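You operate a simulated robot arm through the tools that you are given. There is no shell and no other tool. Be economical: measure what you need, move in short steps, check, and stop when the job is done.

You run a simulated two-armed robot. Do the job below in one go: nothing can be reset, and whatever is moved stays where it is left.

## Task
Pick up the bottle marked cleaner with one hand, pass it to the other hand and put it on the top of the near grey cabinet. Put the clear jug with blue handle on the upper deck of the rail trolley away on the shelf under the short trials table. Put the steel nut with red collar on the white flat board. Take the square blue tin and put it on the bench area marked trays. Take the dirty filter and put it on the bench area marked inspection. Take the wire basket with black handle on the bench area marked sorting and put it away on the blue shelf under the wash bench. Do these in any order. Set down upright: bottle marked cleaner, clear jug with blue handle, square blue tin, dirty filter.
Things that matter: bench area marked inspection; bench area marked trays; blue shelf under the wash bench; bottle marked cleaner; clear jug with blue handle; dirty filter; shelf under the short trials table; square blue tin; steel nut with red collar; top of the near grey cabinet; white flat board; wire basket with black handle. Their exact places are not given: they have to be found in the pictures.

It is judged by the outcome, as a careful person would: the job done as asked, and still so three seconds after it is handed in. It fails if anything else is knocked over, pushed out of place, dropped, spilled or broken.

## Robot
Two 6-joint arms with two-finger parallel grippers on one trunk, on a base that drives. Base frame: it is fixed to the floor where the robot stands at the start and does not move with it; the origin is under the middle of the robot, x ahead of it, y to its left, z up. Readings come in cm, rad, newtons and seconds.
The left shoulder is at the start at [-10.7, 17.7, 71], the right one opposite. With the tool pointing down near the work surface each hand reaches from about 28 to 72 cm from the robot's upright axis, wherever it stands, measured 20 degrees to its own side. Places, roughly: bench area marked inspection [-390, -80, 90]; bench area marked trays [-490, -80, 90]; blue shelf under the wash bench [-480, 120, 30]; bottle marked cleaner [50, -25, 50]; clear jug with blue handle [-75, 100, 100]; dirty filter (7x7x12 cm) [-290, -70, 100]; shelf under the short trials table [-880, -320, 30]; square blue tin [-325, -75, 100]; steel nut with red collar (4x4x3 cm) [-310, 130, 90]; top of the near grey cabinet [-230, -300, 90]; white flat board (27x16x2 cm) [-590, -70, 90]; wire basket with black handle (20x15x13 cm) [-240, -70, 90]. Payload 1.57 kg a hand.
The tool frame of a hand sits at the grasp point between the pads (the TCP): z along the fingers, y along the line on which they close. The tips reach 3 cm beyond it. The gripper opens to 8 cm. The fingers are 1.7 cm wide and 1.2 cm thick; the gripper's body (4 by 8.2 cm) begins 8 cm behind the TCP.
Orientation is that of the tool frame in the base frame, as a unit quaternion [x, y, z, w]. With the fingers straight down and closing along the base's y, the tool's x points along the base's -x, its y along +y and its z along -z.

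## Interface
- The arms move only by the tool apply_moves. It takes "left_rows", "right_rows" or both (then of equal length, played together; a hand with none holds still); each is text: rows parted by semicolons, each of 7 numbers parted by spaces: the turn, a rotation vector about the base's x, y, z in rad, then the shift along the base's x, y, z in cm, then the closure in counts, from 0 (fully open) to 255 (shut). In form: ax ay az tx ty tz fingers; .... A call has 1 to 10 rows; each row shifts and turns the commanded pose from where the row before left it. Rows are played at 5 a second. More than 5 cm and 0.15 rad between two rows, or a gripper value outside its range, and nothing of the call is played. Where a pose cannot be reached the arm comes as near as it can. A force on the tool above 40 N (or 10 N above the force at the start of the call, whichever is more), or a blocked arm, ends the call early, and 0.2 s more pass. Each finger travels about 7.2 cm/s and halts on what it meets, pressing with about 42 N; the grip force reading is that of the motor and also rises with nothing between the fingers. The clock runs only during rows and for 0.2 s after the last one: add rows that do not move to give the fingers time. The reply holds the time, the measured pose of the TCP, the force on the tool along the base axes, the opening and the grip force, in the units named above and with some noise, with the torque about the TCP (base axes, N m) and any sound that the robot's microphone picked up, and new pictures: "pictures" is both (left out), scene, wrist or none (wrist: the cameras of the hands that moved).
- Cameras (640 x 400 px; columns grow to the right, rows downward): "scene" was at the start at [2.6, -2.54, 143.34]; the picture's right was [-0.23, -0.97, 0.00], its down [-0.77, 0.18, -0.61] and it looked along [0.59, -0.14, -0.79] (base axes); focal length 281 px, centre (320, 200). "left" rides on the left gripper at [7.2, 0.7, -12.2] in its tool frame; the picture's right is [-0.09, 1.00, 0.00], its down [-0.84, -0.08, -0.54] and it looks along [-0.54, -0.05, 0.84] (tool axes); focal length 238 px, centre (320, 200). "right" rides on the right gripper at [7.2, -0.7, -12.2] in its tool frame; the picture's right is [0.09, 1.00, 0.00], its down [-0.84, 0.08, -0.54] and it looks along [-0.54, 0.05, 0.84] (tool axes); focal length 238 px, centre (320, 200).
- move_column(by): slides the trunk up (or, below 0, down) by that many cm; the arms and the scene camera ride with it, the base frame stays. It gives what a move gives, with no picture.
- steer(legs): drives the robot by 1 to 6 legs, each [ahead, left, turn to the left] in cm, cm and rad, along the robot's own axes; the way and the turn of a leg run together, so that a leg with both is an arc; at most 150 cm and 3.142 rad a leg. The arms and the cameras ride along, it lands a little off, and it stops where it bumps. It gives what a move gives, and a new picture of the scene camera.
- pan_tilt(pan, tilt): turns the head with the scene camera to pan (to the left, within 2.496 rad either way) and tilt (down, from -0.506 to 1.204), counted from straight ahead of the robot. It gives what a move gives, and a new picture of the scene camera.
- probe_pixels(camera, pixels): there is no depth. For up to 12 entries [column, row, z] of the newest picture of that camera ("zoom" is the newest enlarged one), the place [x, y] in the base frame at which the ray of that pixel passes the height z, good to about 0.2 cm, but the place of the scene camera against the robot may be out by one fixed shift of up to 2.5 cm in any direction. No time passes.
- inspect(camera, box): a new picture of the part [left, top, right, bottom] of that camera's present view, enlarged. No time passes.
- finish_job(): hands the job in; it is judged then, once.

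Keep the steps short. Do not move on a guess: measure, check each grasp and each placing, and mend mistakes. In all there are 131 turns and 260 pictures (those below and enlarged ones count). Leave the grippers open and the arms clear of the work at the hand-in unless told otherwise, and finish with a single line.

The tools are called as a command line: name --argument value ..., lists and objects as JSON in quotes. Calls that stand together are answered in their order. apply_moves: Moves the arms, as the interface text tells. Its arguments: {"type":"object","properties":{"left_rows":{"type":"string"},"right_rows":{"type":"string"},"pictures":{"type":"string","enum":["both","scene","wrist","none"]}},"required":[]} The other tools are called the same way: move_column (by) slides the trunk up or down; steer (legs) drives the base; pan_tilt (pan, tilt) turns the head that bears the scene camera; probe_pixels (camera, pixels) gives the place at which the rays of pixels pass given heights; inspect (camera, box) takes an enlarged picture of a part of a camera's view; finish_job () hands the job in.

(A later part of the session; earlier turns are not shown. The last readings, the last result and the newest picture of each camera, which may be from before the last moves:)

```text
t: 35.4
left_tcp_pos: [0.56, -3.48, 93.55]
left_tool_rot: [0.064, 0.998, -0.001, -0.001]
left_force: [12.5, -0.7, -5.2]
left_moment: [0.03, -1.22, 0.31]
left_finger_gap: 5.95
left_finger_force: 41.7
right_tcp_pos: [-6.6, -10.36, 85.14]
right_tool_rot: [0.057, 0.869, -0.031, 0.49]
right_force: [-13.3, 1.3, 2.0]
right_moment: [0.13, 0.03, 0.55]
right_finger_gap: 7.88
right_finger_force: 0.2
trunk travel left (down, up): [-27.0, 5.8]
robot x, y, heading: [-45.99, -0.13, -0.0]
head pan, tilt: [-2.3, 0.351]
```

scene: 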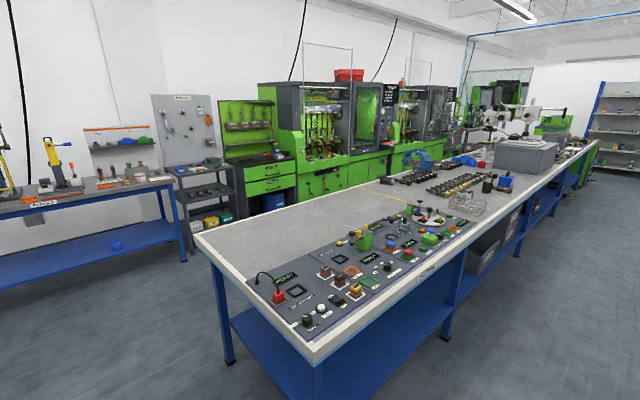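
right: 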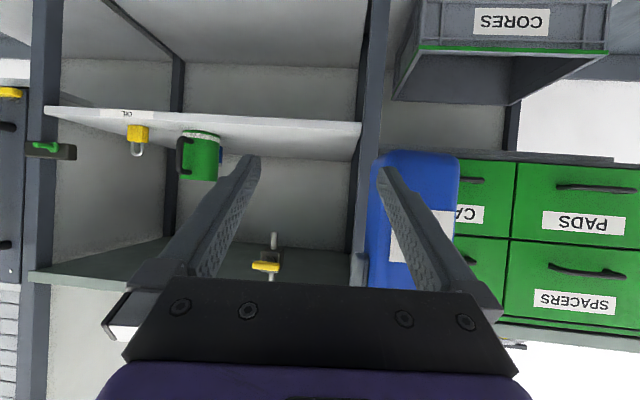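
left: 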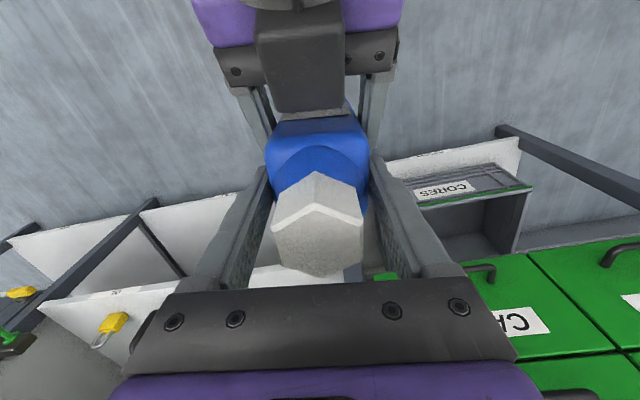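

The two hands push on each other with about 15 N: the right finger touches the bottle. I'll move the right hand back and away, and look at the bottle.

apply_moves --right_rows "0 0 0 -2 0 0 0;0 0 0 -2 -1 0 0;0 0 0 -1 -4 0 0;0 0 0 0 -4 0 0;0 0 0 0 -3 0 0" --pictures "none"

pan_tilt --pan -0.2 --tilt 0.9

inspect --camera "left" --box '[0, 0, 640, 400]'

```text
t: 36.6
left_tcp_pos: [0.5, -3.44, 93.47]
left_tool_rot: [0.064, 0.998, 0.0, -0.001]
left_force: [0.2, 0.0, -3.5]
left_moment: [0.0, -0.01, 0.01]
left_finger_gap: 5.95
left_finger_force: 42.4
right_tcp_pos: [-10.84, -22.64, 87.3]
right_tool_rot: [0.057, 0.869, -0.03, 0.491]
right_force: [1.1, -0.6, 1.1]
right_moment: [0.03, 0.0, 0.03]
right_finger_gap: 7.99
right_finger_force: 0.1
right hand out of reach, approached as far as the arm can: row 1, 2, 3
trunk travel left (down, up): [-27.0, 5.8]
robot x, y, heading: [-45.7, -0.05, -0.001]
head pan, tilt: [-2.3, 0.351]
```

```text
t: 38.6
left_tcp_pos: [0.66, -3.51, 93.65]
left_tool_rot: [0.065, 0.998, -0.001, -0.001]
left_force: [0.1, -1.0, -2.6]
left_moment: [-0.01, -0.01, 0.01]
left_finger_gap: 5.97
left_finger_force: 42.2
right_tcp_pos: [-10.75, -22.39, 87.19]
right_tool_rot: [0.056, 0.869, -0.031, 0.491]
right_force: [0.7, 0.1, -0.9]
right_moment: [0.0, 0.0, -0.01]
right_finger_gap: 8.03
right_finger_force: 0.1
trunk travel left (down, up): [-27.0, 5.8]
robot x, y, heading: [-45.56, -0.07, -0.001]
head pan, tilt: [-0.201, 0.901]
```

scene: 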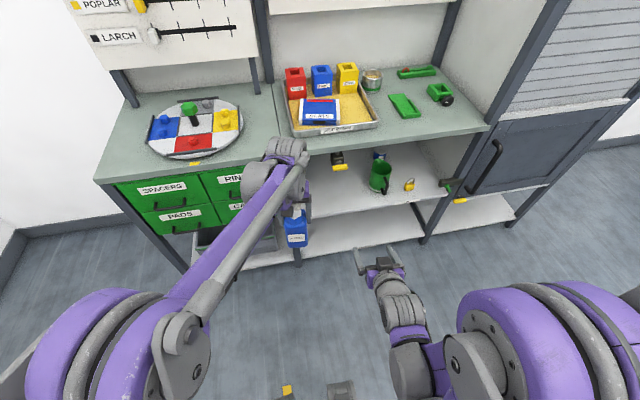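

```text
1.00 times, centred on (320, 200) of left (not enlarged: the box is as wide or as high as the picture)
```

zoom: 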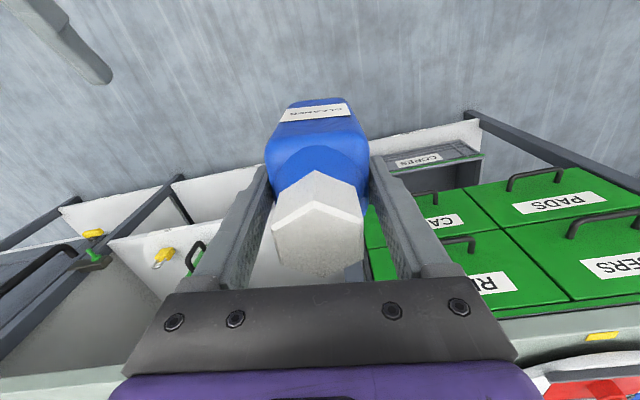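

The bottle is unmoved in the left hand, with a steady 3 N weight. I'll turn the right hand back to pointing down, then look right to map the bench end.

apply_moves --right_rows "0.019 0.147 0 0 -1 0 0;0.019 0.147 0 0 -1 0 0;0.019 0.147 0 0 -1 0 0;0.019 0.147 0 0 -1 0 0;0.019 0.147 0 0 0 0 0;0.019 0.147 0 0 0 0 0;0.019 0.147 0 0 0 0 0" --pictures "none"

pan_tilt --pan -2.0 --tilt 0.4

inspect --camera "scene" --box '[160, 60, 480, 260]'

```text
t: 40.2
left_tcp_pos: [0.73, -3.52, 93.54]
left_tool_rot: [0.064, 0.998, 0.0, 0.0]
left_force: [0.5, 0.0, -4.5]
left_moment: [-0.02, -0.01, -0.01]
left_finger_gap: 5.98
left_finger_force: 41.6
right_tcp_pos: [-10.89, -26.24, 87.11]
right_tool_rot: [0.067, 0.998, 0.0, -0.006]
right_force: [-0.5, 0.6, -0.5]
right_moment: [-0.01, -0.01, -0.02]
right_finger_gap: 7.98
right_finger_force: 0.0
trunk travel left (down, up): [-27.0, 5.8]
robot x, y, heading: [-45.83, -0.03, 0.005]
head pan, tilt: [-0.201, 0.901]
```

```text
t: 42.0
left_tcp_pos: [0.58, -3.55, 93.55]
left_tool_rot: [0.064, 0.998, -0.001, 0.001]
left_force: [0.1, -0.4, -2.3]
left_moment: [-0.01, -0.03, -0.03]
left_finger_gap: 5.96
left_finger_force: 41.8
right_tcp_pos: [-10.8, -26.33, 87.08]
right_tool_rot: [0.066, 0.998, 0.001, -0.005]
right_force: [0.3, 0.1, -0.1]
right_moment: [-0.03, -0.03, 0.0]
right_finger_gap: 8.0
right_finger_force: 0.0
trunk travel left (down, up): [-27.0, 5.8]
robot x, y, heading: [-45.96, -0.15, 0.003]
head pan, tilt: [-2.0, 0.4]
```

scene: 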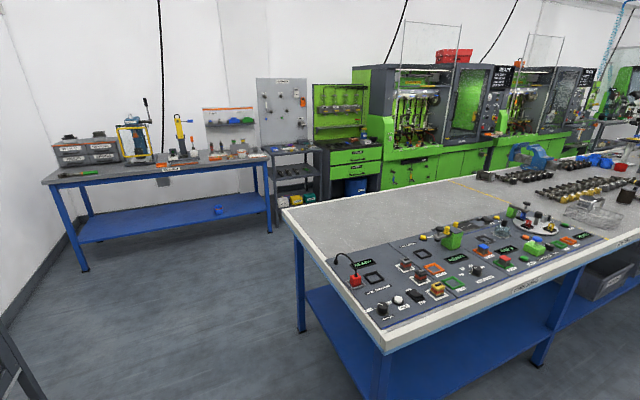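

```text
2.00 times, centred on (320, 160) of scene
```

zoom: 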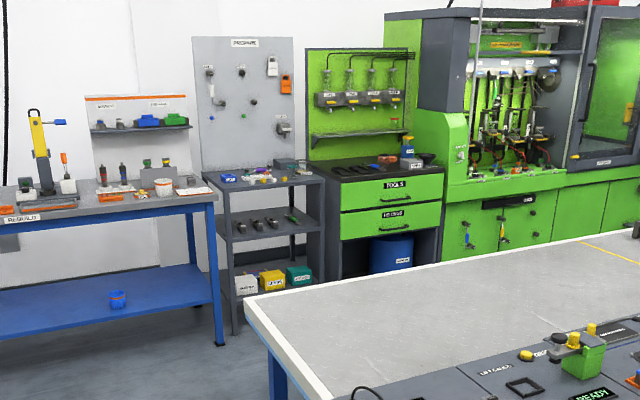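

probe_pixels --camera "scene" --pixels '[[283, 210, 90], [386, 350, 90], [300, 331, 0], [85, 270, 0], [275, 227, 0], [325, 205, 0], [350, 147, 90], [380, 140, 90], [290, 150, 90], [268, 158, 90], [640, 235, 90], [425, 160, 90]]'

```text
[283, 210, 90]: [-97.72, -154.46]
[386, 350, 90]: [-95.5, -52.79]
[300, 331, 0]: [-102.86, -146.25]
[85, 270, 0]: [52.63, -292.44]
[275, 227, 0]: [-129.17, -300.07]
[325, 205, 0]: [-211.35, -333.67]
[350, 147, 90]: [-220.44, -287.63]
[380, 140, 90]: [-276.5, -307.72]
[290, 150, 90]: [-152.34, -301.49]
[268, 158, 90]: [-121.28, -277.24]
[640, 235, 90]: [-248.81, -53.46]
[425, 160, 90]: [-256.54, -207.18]
```

The bench is x<-97, y -53 to -154, and the TOOLS cabinet top is near (-220,-288), which matches the given place. I'll turn right and drive down past the bench end.

steer --legs '[[0, 0, -1.571], [104, 8, 0], [104, 0, 0]]'

pan_tilt --pan -0.8 --tilt 0.5

```text
t: 56.2
left_tcp_pos: [-35.59, -255.63, 93.63]
left_tool_rot: [0.737, 0.675, -0.001, -0.001]
left_force: [-0.1, 0.3, -3.2]
left_moment: [-0.03, 0.0, 0.02]
left_finger_gap: 5.98
left_finger_force: 42.0
right_tcp_pos: [-58.79, -245.2, 87.05]
right_tool_rot: [0.738, 0.675, 0.003, -0.003]
right_force: [-0.1, -0.3, 0.2]
right_moment: [0.02, 0.04, 0.01]
right_finger_gap: 7.99
right_finger_force: 0.1
trunk travel left (down, up): [-27.0, 5.8]
robot x, y, heading: [-34.08, -209.02, -1.528]
head pan, tilt: [-2.0, 0.4]
```

scene: 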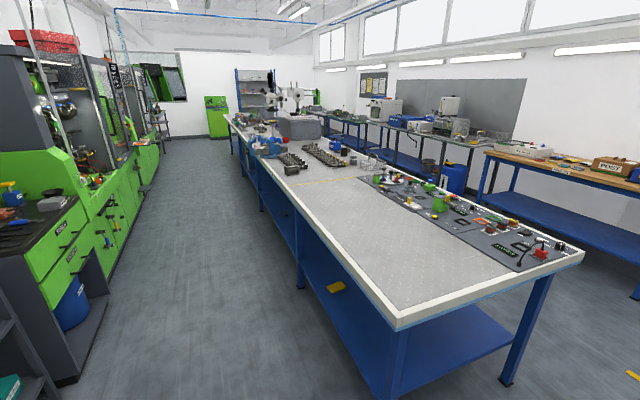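

```text
t: 57.6
left_tcp_pos: [-35.43, -255.65, 93.56]
left_tool_rot: [0.738, 0.675, -0.001, -0.001]
left_force: [0.5, -0.1, -2.7]
left_moment: [-0.02, 0.01, 0.01]
left_finger_gap: 5.94
left_finger_force: 42.0
right_tcp_pos: [-58.71, -245.16, 87.06]
right_tool_rot: [0.737, 0.675, 0.003, -0.002]
right_force: [-0.8, -0.7, -0.4]
right_moment: [-0.01, -0.01, 0.01]
right_finger_gap: 8.0
right_finger_force: 0.1
trunk travel left (down, up): [-27.0, 5.8]
robot x, y, heading: [-33.9, -208.78, -1.534]
head pan, tilt: [-0.799, 0.499]
```

scene: 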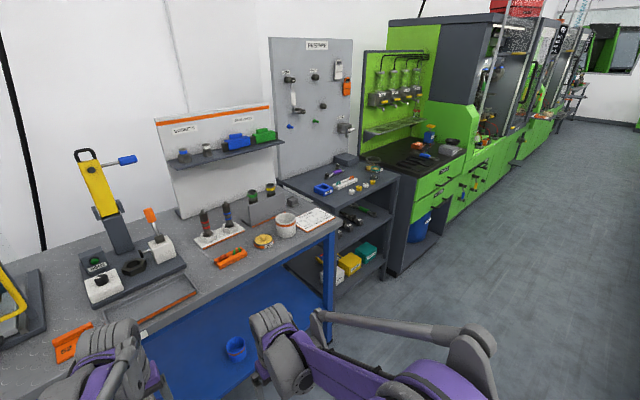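

inspect --camera "scene" --box '[250, 100, 570, 300]'

probe_pixels --camera "scene" --pixels '[[340, 232, 90], [283, 180, 90], [330, 210, 90], [398, 180, 90], [358, 152, 90], [405, 178, 90], [466, 150, 90], [420, 142, 90], [388, 276, 0], [393, 276, 0], [435, 240, 0], [480, 115, 90]]'

```text
2.00 times, centred on (410, 200) of scene
```

zoom: 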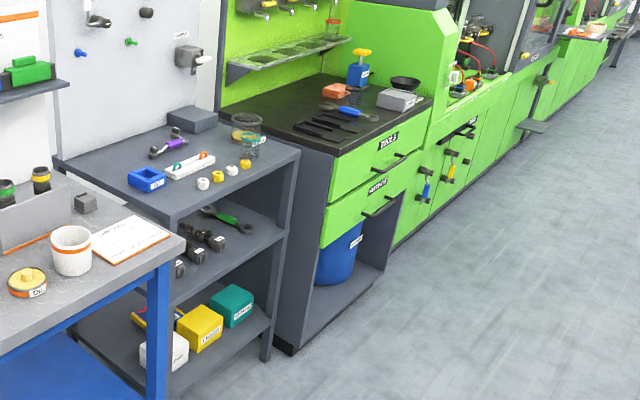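

```text
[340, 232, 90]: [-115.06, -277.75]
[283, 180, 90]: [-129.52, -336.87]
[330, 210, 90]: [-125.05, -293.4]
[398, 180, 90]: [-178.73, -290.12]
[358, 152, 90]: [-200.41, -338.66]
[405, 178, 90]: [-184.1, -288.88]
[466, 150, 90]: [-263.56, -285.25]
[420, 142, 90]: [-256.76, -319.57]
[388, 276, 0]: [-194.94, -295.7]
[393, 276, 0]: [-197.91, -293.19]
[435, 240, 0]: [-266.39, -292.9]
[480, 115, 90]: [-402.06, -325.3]
```

The TOOLS cabinet spans x -195..-262 with its front at y≈-290. I straighten up and strafe right until I stand in front of it.

steer --legs '[[0, 0, -0.04], [0, -95, 0], [0, -95, 0]]'

pan_tilt --pan 0 --tilt 0.6

```text
t: 75.1
left_tcp_pos: [-230.37, -255.27, 93.46]
left_tool_rot: [0.76, 0.65, -0.001, -0.001]
left_force: [0.8, 0.1, -3.8]
left_moment: [-0.02, 0.05, -0.01]
left_finger_gap: 5.98
left_finger_force: 42.2
right_tcp_pos: [-252.95, -243.24, 87.06]
right_tool_rot: [0.76, 0.65, 0.004, -0.003]
right_force: [0.4, 0.0, -0.7]
right_moment: [0.02, -0.01, -0.02]
right_finger_gap: 8.0
right_finger_force: 0.1
trunk travel left (down, up): [-27.0, 5.8]
robot x, y, heading: [-225.51, -209.25, -1.6]
head pan, tilt: [-0.799, 0.499]
```

scene: 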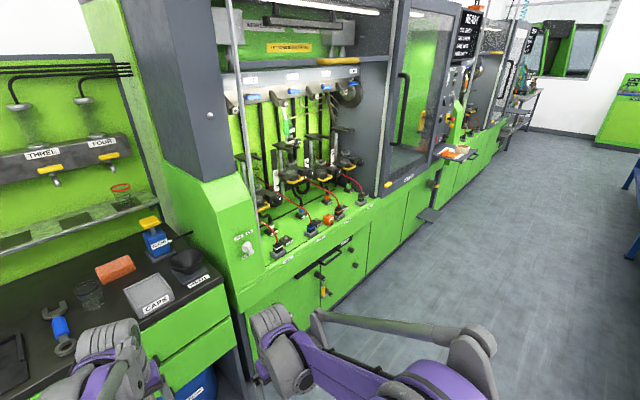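

```text
t: 76.2
left_tcp_pos: [-230.33, -255.4, 93.54]
left_tool_rot: [0.76, 0.65, 0.0, -0.001]
left_force: [-0.3, 0.4, -2.9]
left_moment: [-0.02, -0.01, 0.01]
left_finger_gap: 5.98
left_finger_force: 41.6
right_tcp_pos: [-252.86, -243.42, 87.04]
right_tool_rot: [0.76, 0.65, 0.003, -0.003]
right_force: [0.2, -0.1, -0.5]
right_moment: [-0.03, -0.02, 0.01]
right_finger_gap: 8.01
right_finger_force: 0.1
trunk travel left (down, up): [-27.0, 5.8]
robot x, y, heading: [-225.63, -208.85, -1.592]
head pan, tilt: [0.0, 0.6]
```

scene: 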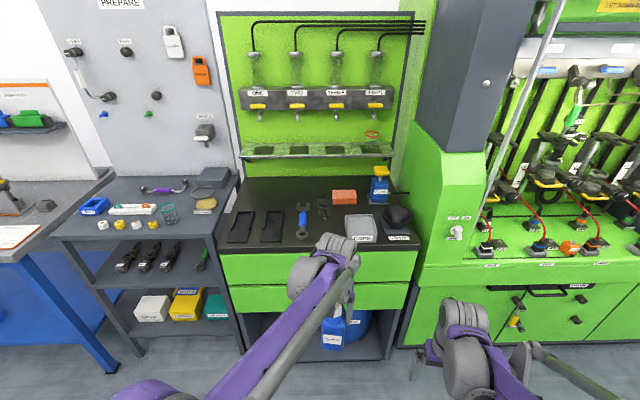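

inspect --camera "scene" --box '[210, 140, 430, 277]'

probe_pixels --camera "scene" --pixels '[[222, 252, 90], [416, 250, 90], [236, 180, 90], [302, 240, 90], [309, 230, 90], [345, 240, 90], [322, 215, 90], [270, 207, 90], [300, 205, 90], [333, 203, 90], [378, 200, 90], [320, 157, 105]]'

```text
2.91 times, centred on (320, 208) of scene
```

zoom: 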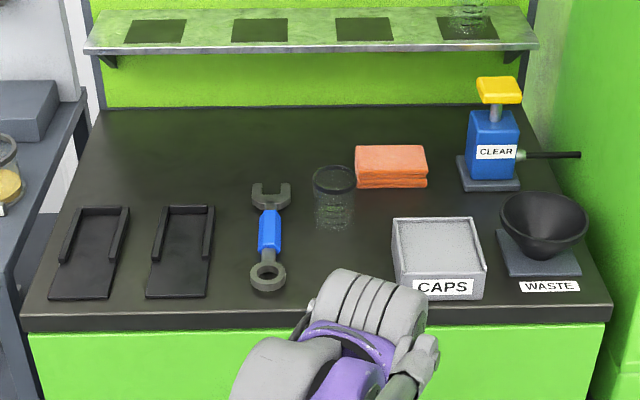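

```text
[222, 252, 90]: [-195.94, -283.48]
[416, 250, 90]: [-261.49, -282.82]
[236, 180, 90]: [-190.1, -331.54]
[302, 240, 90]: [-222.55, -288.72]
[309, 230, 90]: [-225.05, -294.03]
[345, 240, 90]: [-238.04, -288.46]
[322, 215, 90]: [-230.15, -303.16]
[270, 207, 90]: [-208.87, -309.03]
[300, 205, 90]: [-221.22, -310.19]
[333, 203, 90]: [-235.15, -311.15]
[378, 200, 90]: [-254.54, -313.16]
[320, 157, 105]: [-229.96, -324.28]
```

Free spot: between the wrench and the CAPS box, about (-231,-292). I raise the trunk and the bottle well above 90 before going in.

move_column --by 5.7

apply_moves --left_rows "0 0 0 0 0 3 200;0 0 0 0 0 3 200;0 0 0 0 0 3 200;0 0 0 0 0 2 200;0 0 0 0 0 0 200" --right_rows "0 0 0 0 1 2 0;0 0 0 0 1 2 0;0 0 0 0 1 2 0;0 0 0 0 0 0 0;0 0 0 0 0 0 0" --pictures "scene"

steer --legs '[[26, 0, 0]]'

pan_tilt --pan 0 --tilt 1.0

inspect --camera "left" --box '[0, 0, 640, 400]'

```text
t: 77.2
left_tcp_pos: [-230.35, -255.39, 99.26]
left_tool_rot: [0.759, 0.651, -0.002, -0.001]
left_force: [-0.4, 0.6, -2.5]
left_moment: [-0.01, 0.0, 0.01]
left_finger_gap: 5.97
left_finger_force: 42.2
right_tcp_pos: [-252.89, -243.39, 92.75]
right_tool_rot: [0.76, 0.65, 0.004, -0.003]
right_force: [1.0, -0.6, -0.5]
right_moment: [-0.02, 0.0, -0.01]
right_finger_gap: 7.99
right_finger_force: 0.0
trunk travel left (down, up): [-32.7, 0.1]
robot x, y, heading: [-225.37, -209.0, -1.594]
head pan, tilt: [0.0, 0.6]
```

```text
t: 78.4
left_tcp_pos: [-230.32, -255.2, 110.32]
left_tool_rot: [0.76, 0.65, -0.001, 0.0]
left_force: [0.1, -0.5, -2.7]
left_moment: [-0.03, 0.0, -0.01]
left_finger_gap: 5.99
left_finger_force: 42.2
right_tcp_pos: [-252.95, -240.41, 98.81]
right_tool_rot: [0.76, 0.65, 0.003, -0.003]
right_force: [-1.0, -0.6, 0.1]
right_moment: [-0.01, -0.01, 0.02]
right_finger_gap: 7.97
right_finger_force: 0.0
trunk travel left (down, up): [-32.7, 0.1]
robot x, y, heading: [-225.87, -208.78, -1.598]
head pan, tilt: [0.0, 0.6]
```

scene: 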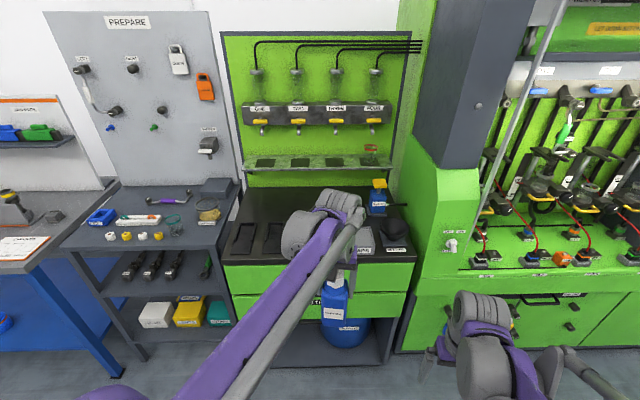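

```text
t: 80.3
left_tcp_pos: [-231.05, -281.12, 110.19]
left_tool_rot: [0.76, 0.651, 0.0, 0.0]
left_force: [0.9, 0.1, -3.2]
left_moment: [0.01, 0.01, -0.02]
left_finger_gap: 5.97
left_finger_force: 42.1
right_tcp_pos: [-253.54, -266.4, 98.89]
right_tool_rot: [0.759, 0.651, 0.003, -0.002]
right_force: [-1.0, -0.8, 0.5]
right_moment: [0.0, 0.02, 0.01]
right_finger_gap: 7.97
right_finger_force: 0.0
trunk travel left (down, up): [-32.7, 0.1]
robot x, y, heading: [-226.16, -234.76, -1.596]
head pan, tilt: [0.0, 0.6]
```

scene: 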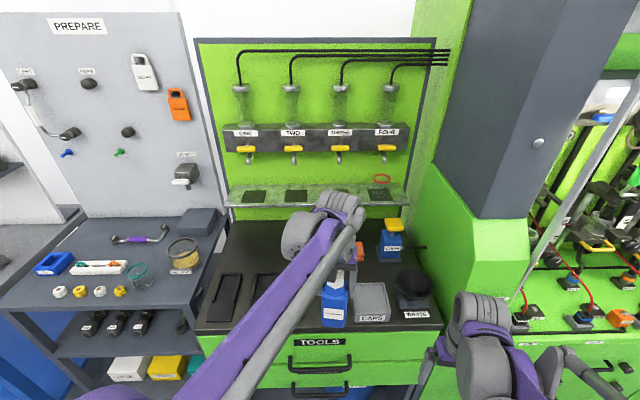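

```text
t: 81.1
left_tcp_pos: [-230.85, -281.12, 110.26]
left_tool_rot: [0.759, 0.651, -0.001, -0.001]
left_force: [-0.3, -0.3, -3.0]
left_moment: [-0.02, -0.03, 0.01]
left_finger_gap: 5.95
left_finger_force: 42.2
right_tcp_pos: [-253.59, -266.56, 98.86]
right_tool_rot: [0.759, 0.651, 0.003, -0.003]
right_force: [0.7, 0.7, 0.6]
right_moment: [0.02, -0.01, 0.0]
right_finger_gap: 8.0
right_finger_force: 0.0
trunk travel left (down, up): [-32.7, 0.1]
robot x, y, heading: [-226.63, -234.96, -1.591]
head pan, tilt: [0.0, 1.0]
```

scene: 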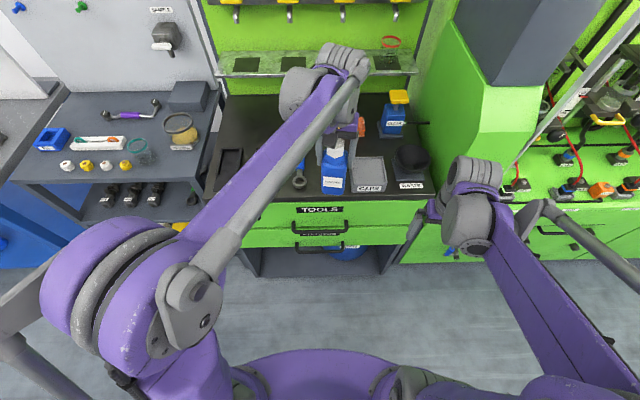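

```text
1.00 times, centred on (320, 200) of left (not enlarged: the box is as wide or as high as the picture)
```

zoom: 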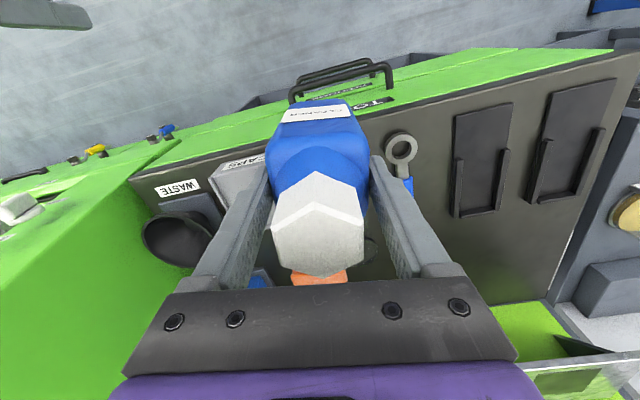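

probe_pixels --camera "left" --pixels '[[180, 168, 90], [420, 108, 90], [402, 150, 90], [385, 150, 90], [245, 190, 90], [262, 160, 90], [180, 168, 88], [420, 108, 88], [402, 150, 88], [275, 165, 95]]'

probe_pixels --camera "scene" --pixels '[[220, 205, 90], [410, 195, 90], [299, 182, 90], [220, 205, 88], [410, 195, 88], [299, 182, 88], [350, 190, 90], [385, 188, 90]]'

inspect --camera "scene" --box '[200, 100, 440, 250]'

```text
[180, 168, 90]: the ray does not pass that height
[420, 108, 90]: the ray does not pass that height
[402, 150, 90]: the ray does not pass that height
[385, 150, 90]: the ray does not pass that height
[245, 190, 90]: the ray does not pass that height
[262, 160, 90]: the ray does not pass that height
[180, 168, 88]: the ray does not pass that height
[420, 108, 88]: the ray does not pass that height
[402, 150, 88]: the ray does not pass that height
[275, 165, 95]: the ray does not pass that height
```

```text
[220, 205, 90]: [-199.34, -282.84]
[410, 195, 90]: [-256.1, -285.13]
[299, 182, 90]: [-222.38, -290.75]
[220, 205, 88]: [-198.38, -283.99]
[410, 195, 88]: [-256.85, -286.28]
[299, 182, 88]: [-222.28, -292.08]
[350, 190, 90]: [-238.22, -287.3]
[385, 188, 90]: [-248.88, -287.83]
```

```text
2.67 times, centred on (320, 175) of scene
```

zoom: 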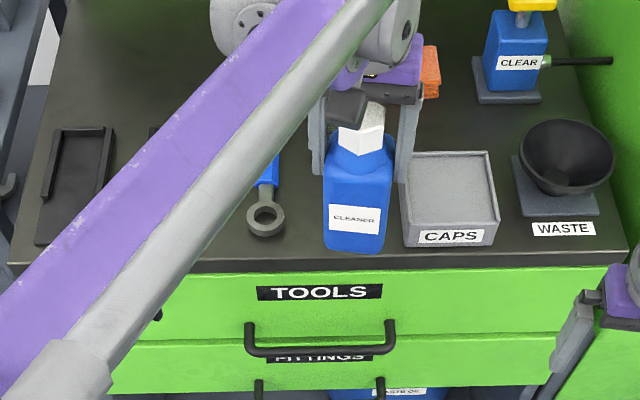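

inspect --camera "left" --box '[120, 20, 620, 333]'

probe_pixels --camera "left" --pixels '[[180, 168, 90], [420, 108, 90], [402, 150, 90], [385, 150, 90], [245, 190, 90]]'

probe_pixels --camera "zoom" --pixels '[[77, 189, 90], [384, 113, 90], [361, 166, 90], [77, 189, 88], [384, 113, 88], [361, 166, 88], [165, 180, 95], [150, 220, 90]]'

```text
1.28 times, centred on (370, 176) of left
```

zoom: 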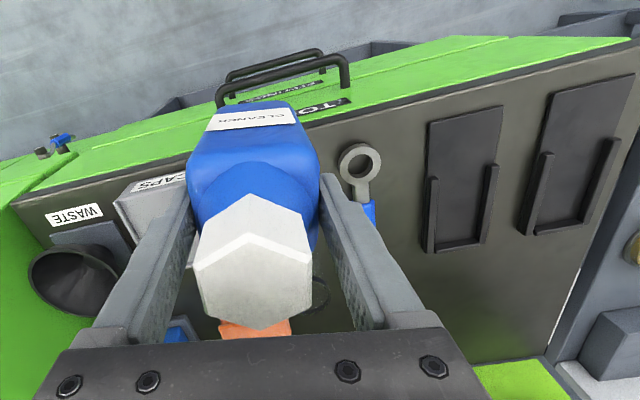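

```text
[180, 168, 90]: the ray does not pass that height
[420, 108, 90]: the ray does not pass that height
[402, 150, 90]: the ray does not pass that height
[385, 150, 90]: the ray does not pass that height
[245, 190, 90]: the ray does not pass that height
```

```text
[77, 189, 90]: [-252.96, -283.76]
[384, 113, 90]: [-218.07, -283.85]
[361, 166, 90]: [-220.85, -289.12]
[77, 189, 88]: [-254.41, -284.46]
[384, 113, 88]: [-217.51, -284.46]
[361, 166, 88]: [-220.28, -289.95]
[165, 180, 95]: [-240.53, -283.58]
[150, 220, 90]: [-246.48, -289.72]
```

From the wrist camera the edge is at y≈-284, the wrench ring at (-221,-289) and the CAPS box at x<-237. The target is (-230.4,-291.5). I move over it and go down 6 cm first.

apply_moves --left_rows "0 0 0 0.1 -3.5 0 200;0 0 0 0.1 -3.5 0 200;0 0 0 0.2 -3.4 0 200;0 0 0 0 0 -3 200;0 0 0 0 0 -3 200;0 0 0 0 0 0 200"

inspect --camera "scene" --box '[200, 100, 440, 250]'

```text
t: 82.5
left_tcp_pos: [-230.38, -291.64, 104.01]
left_tool_rot: [0.76, 0.65, -0.001, 0.0]
left_force: [-0.1, 0.0, -2.6]
left_moment: [-0.02, 0.04, 0.01]
left_finger_gap: 5.97
left_finger_force: 42.0
right_tcp_pos: [-253.45, -266.45, 98.84]
right_tool_rot: [0.759, 0.651, 0.004, -0.003]
right_force: [0.2, 0.2, -0.1]
right_moment: [0.02, 0.04, 0.02]
right_finger_gap: 7.98
right_finger_force: 0.1
trunk travel left (down, up): [-32.7, 0.1]
robot x, y, heading: [-226.25, -234.82, -1.596]
head pan, tilt: [0.0, 1.0]
```

scene: 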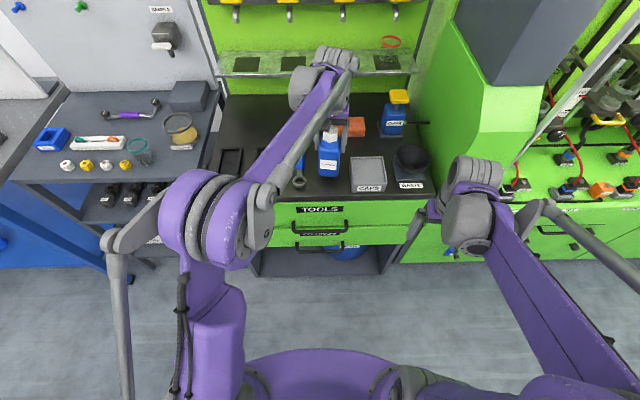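
left: 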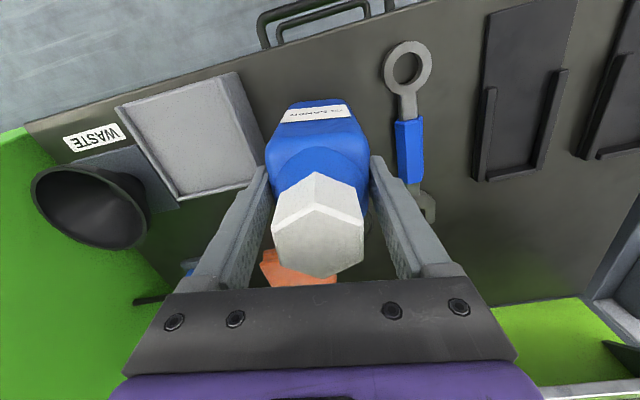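

```text
2.67 times, centred on (320, 175) of scene
```

zoom: 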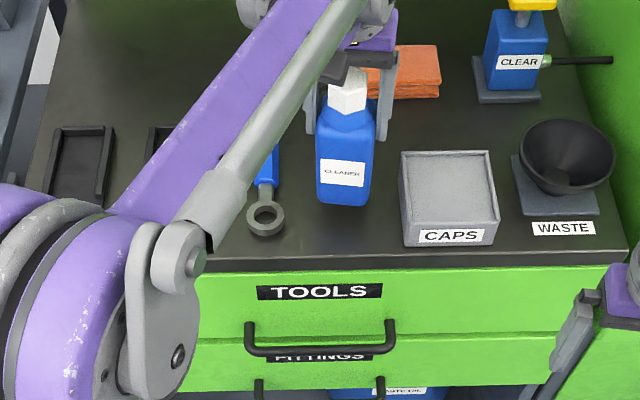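

Clear on all sides. I go down in small steps watching the force.

apply_moves --left_rows "0 0 0 0 0 -0.5 200;0 0 0 0 0 -0.5 200;0 0 0 0 0 -0.4 200;0 0 0 0 0 -0.3 200;0 0 0 0 0 0 200" --pictures "none"

```text
t: 83.7
left_tcp_pos: [-230.52, -291.56, 102.49]
left_tool_rot: [0.759, 0.651, 0.0, 0.0]
left_force: [-0.4, -0.8, -3.4]
left_moment: [0.02, 0.04, 0.0]
left_finger_gap: 5.96
left_finger_force: 42.0
right_tcp_pos: [-253.66, -266.36, 98.75]
right_tool_rot: [0.76, 0.65, 0.003, -0.003]
right_force: [0.3, -0.7, -0.4]
right_moment: [0.02, 0.0, 0.02]
right_finger_gap: 8.01
right_finger_force: 0.1
trunk travel left (down, up): [-32.7, 0.1]
robot x, y, heading: [-226.33, -234.76, -1.595]
head pan, tilt: [0.0, 1.0]
```

apply_moves --left_rows "0 0 0 0 0 -0.3 200;0 0 0 0 0 -0.3 200;0 0 0 0 0 -0.2 200;0 0 0 0 0 0 200" --pictures "none"

```text
t: 84.7
left_tcp_pos: [-230.51, -291.61, 101.78]
left_tool_rot: [0.759, 0.651, -0.002, 0.001]
left_force: [-1.4, -7.4, 35.2]
left_moment: [0.3, -0.31, 0.02]
left_finger_gap: 5.96
left_finger_force: 41.9
right_tcp_pos: [-253.64, -266.43, 99.03]
right_tool_rot: [0.759, 0.651, 0.003, -0.001]
right_force: [0.2, 0.6, -0.4]
right_moment: [-0.01, 0.0, 0.0]
right_finger_gap: 8.0
right_finger_force: 0.0
trunk travel left (down, up): [-32.7, 0.1]
robot x, y, heading: [-225.99, -234.81, -1.596]
head pan, tilt: [0.0, 1.0]
```

Contact: 35 N upward. I ease up slightly, open, and lift away.

apply_moves --left_rows "0 0 0 0 0 0.15 200;0 0 0 0 0 0 120;0 0 0 0 0 0 60;0 0 0 0 0 0 0;0 0 0 0 0 0 0;0 0 0 0 0 3 0;0 0 0 0 0 4 0;0 0 0 0 0 4 0"

inspect --camera "scene" --box '[200, 100, 440, 250]'

```text
t: 86.5
left_tcp_pos: [-230.04, -291.82, 112.95]
left_tool_rot: [0.759, 0.651, 0.0, 0.0]
left_force: [-0.6, -0.5, 1.0]
left_moment: [-0.01, 0.0, -0.03]
left_finger_gap: 7.98
left_finger_force: 0.1
right_tcp_pos: [-253.57, -266.43, 98.89]
right_tool_rot: [0.759, 0.651, 0.003, -0.003]
right_force: [-0.5, 0.5, -0.6]
right_moment: [0.02, 0.02, 0.01]
right_finger_gap: 8.0
right_finger_force: 0.0
trunk travel left (down, up): [-32.7, 0.1]
robot x, y, heading: [-226.36, -234.78, -1.59]
head pan, tilt: [0.0, 1.0]
```

scene: 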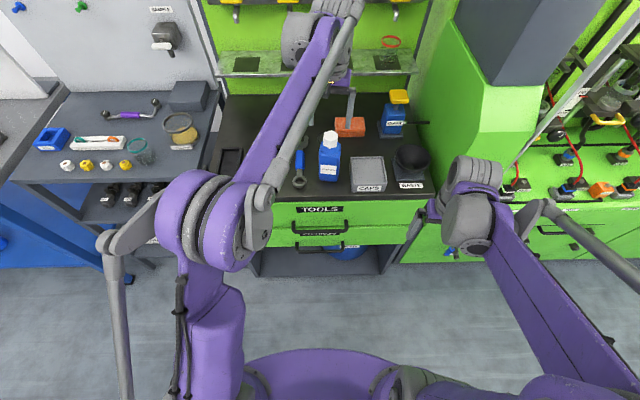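
left: 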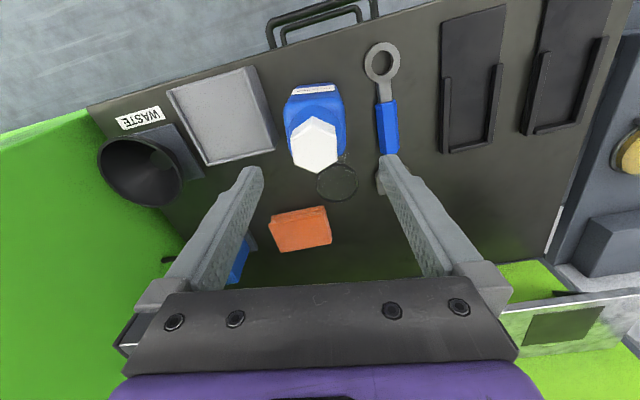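

```text
2.67 times, centred on (320, 175) of scene
```

zoom: 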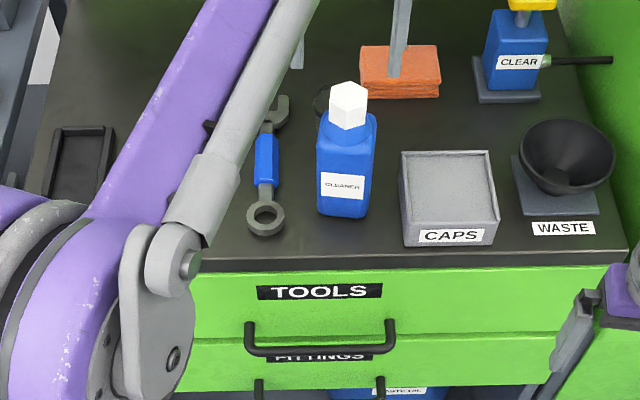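

The bottle stands upright and free. I'll retract the left hand, then drive back round the bench end to its other side, still facing -y.

apply_moves --left_rows "0 0 0 0 4 1 0;0 0 0 0 4 0 0;0 0 0 0 4 0 0;0 0 0 0 4 0 0" --pictures "none"

steer --legs '[[-26, 0, 0.025], [0, 95, 0], [0, 97, 0], [-104, 0, 0], [-104, 0, 0], [0, -100, 0]]'

pan_tilt --pan -0.5 --tilt 0.7

```text
t: 87.5
left_tcp_pos: [-230.36, -275.27, 113.72]
left_tool_rot: [0.759, 0.651, -0.001, 0.0]
left_force: [0.4, -0.7, 0.1]
left_moment: [-0.05, 0.01, 0.01]
left_finger_gap: 7.99
left_finger_force: 0.2
right_tcp_pos: [-253.4, -266.26, 98.92]
right_tool_rot: [0.759, 0.651, 0.004, -0.003]
right_force: [-0.7, 0.8, 0.9]
right_moment: [0.0, -0.01, 0.01]
right_finger_gap: 7.98
right_finger_force: 0.1
trunk travel left (down, up): [-32.7, 0.1]
robot x, y, heading: [-226.48, -235.0, -1.595]
head pan, tilt: [0.0, 1.0]
```

```text
t: 124.8
left_tcp_pos: [-146.62, -47.49, 113.71]
left_tool_rot: [0.734, 0.68, 0.0, -0.001]
left_force: [-0.2, 0.0, 0.1]
left_moment: [0.03, 0.01, 0.0]
left_finger_gap: 8.01
left_finger_force: 0.0
right_tcp_pos: [-170.58, -40.42, 98.76]
right_tool_rot: [0.733, 0.68, 0.004, -0.003]
right_force: [0.1, -1.1, -1.1]
right_moment: [-0.01, -0.01, 0.01]
right_finger_gap: 8.0
right_finger_force: 0.1
trunk travel left (down, up): [-32.7, 0.1]
robot x, y, heading: [-145.73, -6.96, -1.522]
head pan, tilt: [0.0, 1.0]
```

scene: 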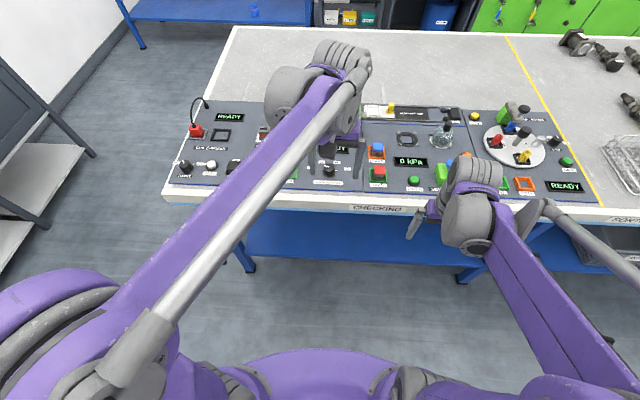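

```text
t: 125.8
left_tcp_pos: [-146.59, -47.73, 113.66]
left_tool_rot: [0.733, 0.68, -0.001, -0.001]
left_force: [-0.2, 0.1, -0.3]
left_moment: [0.01, 0.01, 0.01]
left_finger_gap: 7.98
left_finger_force: 0.1
right_tcp_pos: [-170.52, -40.37, 98.92]
right_tool_rot: [0.733, 0.68, 0.004, -0.003]
right_force: [-0.2, 0.0, -0.6]
right_moment: [0.03, 0.02, 0.03]
right_finger_gap: 7.98
right_finger_force: 0.0
trunk travel left (down, up): [-32.7, 0.1]
robot x, y, heading: [-146.06, -6.48, -1.513]
head pan, tilt: [-0.499, 0.7]
```

scene: 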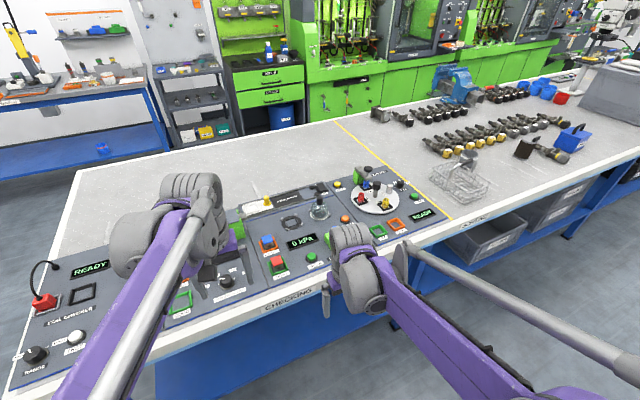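

I correct the heading and strafe on to face the basket, filter and tin.

steer --legs '[[0, 0, -0.052], [0, -115, 0]]'

pan_tilt --pan -0.1 --tilt 0.75

pan_tilt --pan -1.0 --tilt 0.45

```text
t: 136.4
left_tcp_pos: [-261.02, -48.5, 113.62]
left_tool_rot: [0.747, 0.665, -0.001, 0.0]
left_force: [0.0, 0.2, 0.1]
left_moment: [0.01, 0.01, 0.0]
left_finger_gap: 8.02
left_finger_force: 0.0
right_tcp_pos: [-284.87, -40.48, 98.87]
right_tool_rot: [0.747, 0.665, 0.003, -0.003]
right_force: [0.4, -1.0, -0.2]
right_moment: [-0.01, 0.03, 0.0]
right_finger_gap: 8.01
right_finger_force: 0.0
trunk travel left (down, up): [-32.7, 0.1]
robot x, y, heading: [-258.92, -7.83, -1.555]
head pan, tilt: [-0.499, 0.7]
```

scene: 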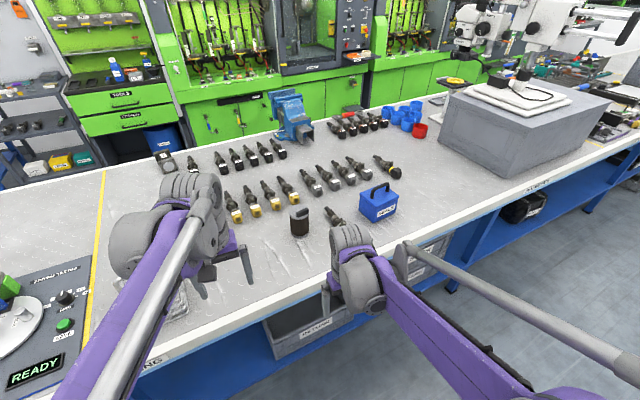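

```text
t: 137.2
left_tcp_pos: [-261.17, -48.53, 113.79]
left_tool_rot: [0.747, 0.665, -0.001, -0.001]
left_force: [-0.6, -0.4, 0.7]
left_moment: [-0.04, 0.0, 0.02]
left_finger_gap: 8.0
left_finger_force: 0.2
right_tcp_pos: [-284.8, -40.41, 98.88]
right_tool_rot: [0.746, 0.665, 0.003, -0.003]
right_force: [0.2, 0.0, 0.3]
right_moment: [0.02, 0.0, 0.01]
right_finger_gap: 8.03
right_finger_force: 0.0
trunk travel left (down, up): [-32.7, 0.1]
robot x, y, heading: [-258.91, -7.8, -1.557]
head pan, tilt: [-0.099, 0.75]
```

scene: 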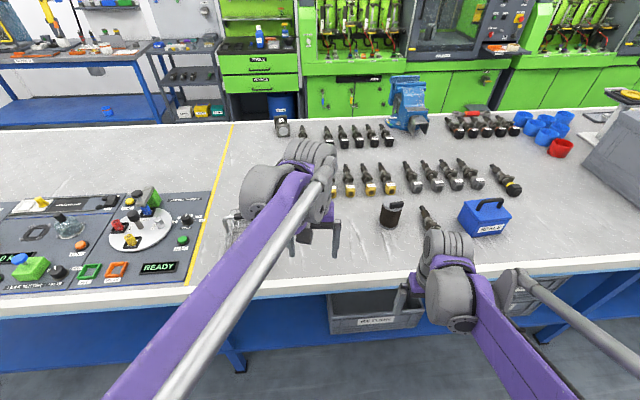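

```text
t: 138.4
left_tcp_pos: [-261.05, -48.51, 113.75]
left_tool_rot: [0.746, 0.665, -0.001, -0.001]
left_force: [0.0, 0.0, 0.0]
left_moment: [-0.03, -0.02, 0.01]
left_finger_gap: 8.0
left_finger_force: 0.0
right_tcp_pos: [-284.76, -40.45, 98.89]
right_tool_rot: [0.746, 0.665, 0.003, -0.002]
right_force: [0.4, 0.0, -0.2]
right_moment: [0.0, -0.03, 0.02]
right_finger_gap: 7.98
right_finger_force: 0.1
trunk travel left (down, up): [-32.7, 0.1]
robot x, y, heading: [-258.62, -7.81, -1.554]
head pan, tilt: [-1.0, 0.45]
```

scene: 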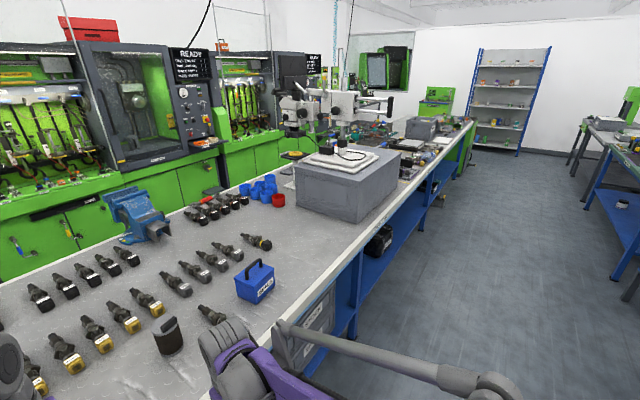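

I see the filter (black, with a top handle) at (168,335) and the blue tin with a black handle at (255,280). I enlarge both.

inspect --camera "scene" --box '[130, 230, 306, 340]'

inspect --camera "right" --box '[0, 0, 640, 400]'

pan_tilt --pan -0.4 --tilt 0.95

inspect --camera "scene" --box '[150, 80, 470, 280]'

```text
3.64 times, centred on (218, 285) of scene
```

zoom: 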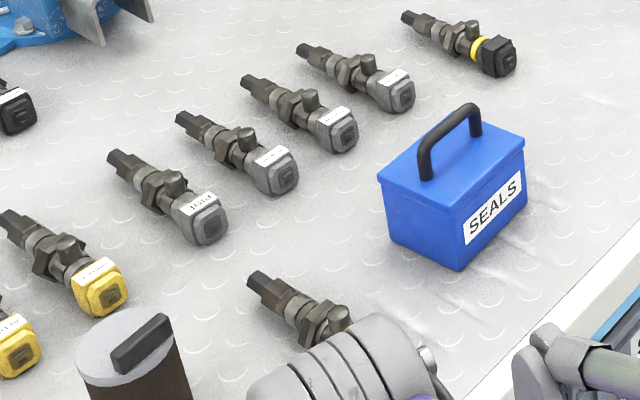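

```text
1.00 times, centred on (320, 200) of right (not enlarged: the box is as wide or as high as the picture)
```

zoom: 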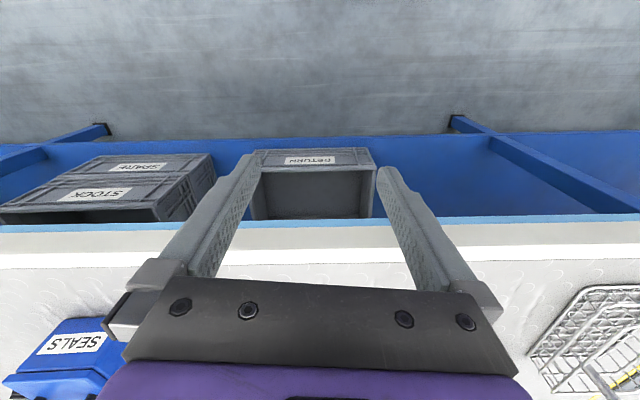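

```text
t: 139.4
left_tcp_pos: [-261.14, -48.49, 113.71]
left_tool_rot: [0.747, 0.665, -0.001, 0.0]
left_force: [0.3, 0.0, -0.2]
left_moment: [0.0, 0.0, 0.0]
left_finger_gap: 8.01
left_finger_force: 0.1
right_tcp_pos: [-284.75, -40.37, 98.8]
right_tool_rot: [0.747, 0.665, 0.003, -0.003]
right_force: [-0.4, -0.1, 0.7]
right_moment: [-0.01, 0.02, -0.01]
right_finger_gap: 8.0
right_finger_force: 0.1
trunk travel left (down, up): [-32.7, 0.1]
robot x, y, heading: [-258.98, -7.94, -1.555]
head pan, tilt: [-0.4, 0.949]
```

scene: 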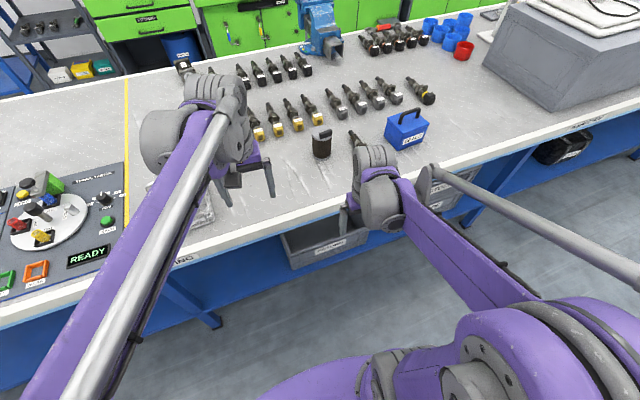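

```text
2.00 times, centred on (310, 180) of scene
```

zoom: 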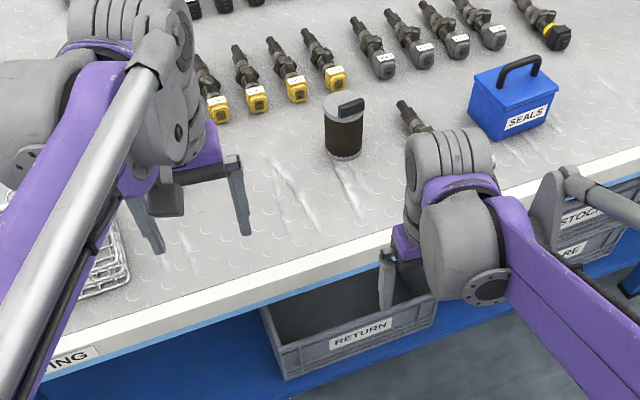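

Both have grips on top. I raise the right hand, then strafe 44 cm right and 9 cm ahead so that the filter is for the left hand and the tin for the right.

apply_moves --right_rows "0 0 0 0 0 4 0;0 0 0 0 0 4 0;0 0 0 0 0 4 0;0 0 0 0 0 3 0" --pictures "none"

steer --legs '[[0, -44, -0.015], [9, 0, 0]]'

pan_tilt --pan 0 --tilt 1.0

inspect --camera "left" --box '[0, 0, 640, 400]'

inspect --camera "right" --box '[0, 0, 640, 400]'

```text
t: 140.4
left_tcp_pos: [-261.23, -48.49, 113.76]
left_tool_rot: [0.747, 0.665, -0.002, 0.0]
left_force: [0.6, 0.4, 0.3]
left_moment: [0.02, -0.05, 0.04]
left_finger_gap: 8.0
left_finger_force: 0.1
right_tcp_pos: [-284.85, -40.2, 113.89]
right_tool_rot: [0.747, 0.665, 0.004, -0.004]
right_force: [0.5, -0.3, 0.5]
right_moment: [0.01, 0.02, 0.01]
right_finger_gap: 8.04
right_finger_force: 0.0
trunk travel left (down, up): [-32.7, 0.1]
robot x, y, heading: [-258.55, -7.67, -1.556]
head pan, tilt: [-0.4, 0.949]
```

```text
t: 145.5
left_tcp_pos: [-305.95, -57.61, 113.6]
left_tool_rot: [0.752, 0.66, 0.0, 0.0]
left_force: [-0.2, -0.6, 0.4]
left_moment: [-0.02, -0.01, 0.0]
left_finger_gap: 8.01
left_finger_force: 0.1
right_tcp_pos: [-329.46, -48.95, 113.8]
right_tool_rot: [0.751, 0.66, 0.004, -0.004]
right_force: [-0.7, 1.0, -0.4]
right_moment: [0.0, 0.02, 0.0]
right_finger_gap: 8.02
right_finger_force: 0.0
trunk travel left (down, up): [-32.7, 0.1]
robot x, y, heading: [-302.68, -16.85, -1.563]
head pan, tilt: [-0.4, 0.949]
```

scene: 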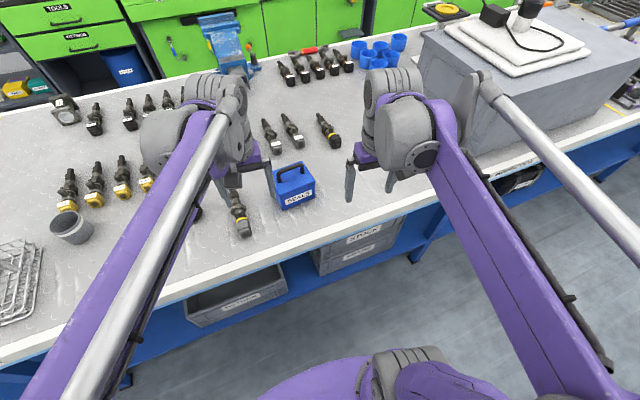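

```text
t: 146.4
left_tcp_pos: [-305.83, -57.55, 113.51]
left_tool_rot: [0.751, 0.66, -0.001, 0.0]
left_force: [0.0, 1.3, 1.0]
left_moment: [0.0, 0.0, 0.05]
left_finger_gap: 8.0
left_finger_force: 0.1
right_tcp_pos: [-329.6, -48.83, 113.83]
right_tool_rot: [0.751, 0.66, 0.003, -0.003]
right_force: [-0.8, 0.6, -0.3]
right_moment: [-0.01, 0.01, 0.0]
right_finger_gap: 8.01
right_finger_force: 0.0
trunk travel left (down, up): [-32.7, 0.1]
robot x, y, heading: [-302.4, -17.3, -1.57]
head pan, tilt: [0.0, 1.0]
```

scene: 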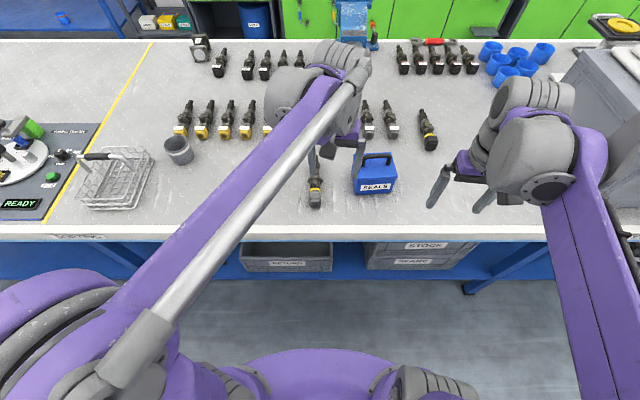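

```text
1.00 times, centred on (320, 200) of left (not enlarged: the box is as wide or as high as the picture)
```

zoom: 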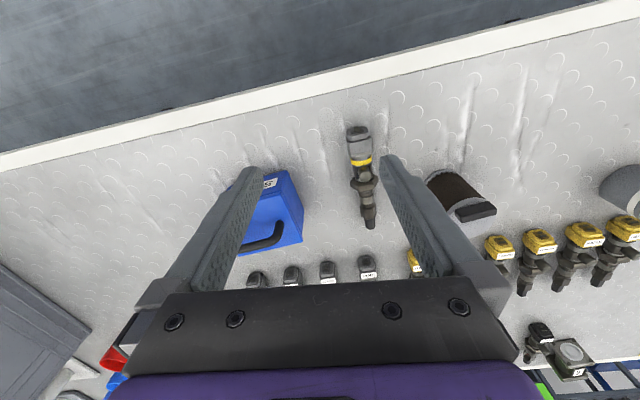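

```text
1.00 times, centred on (320, 200) of right (not enlarged: the box is as wide or as high as the picture)
```

zoom: 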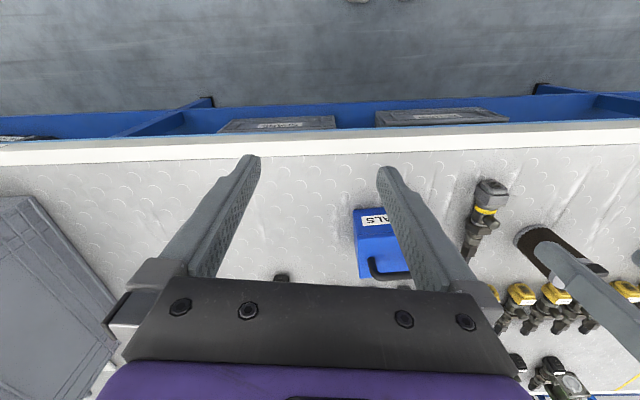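

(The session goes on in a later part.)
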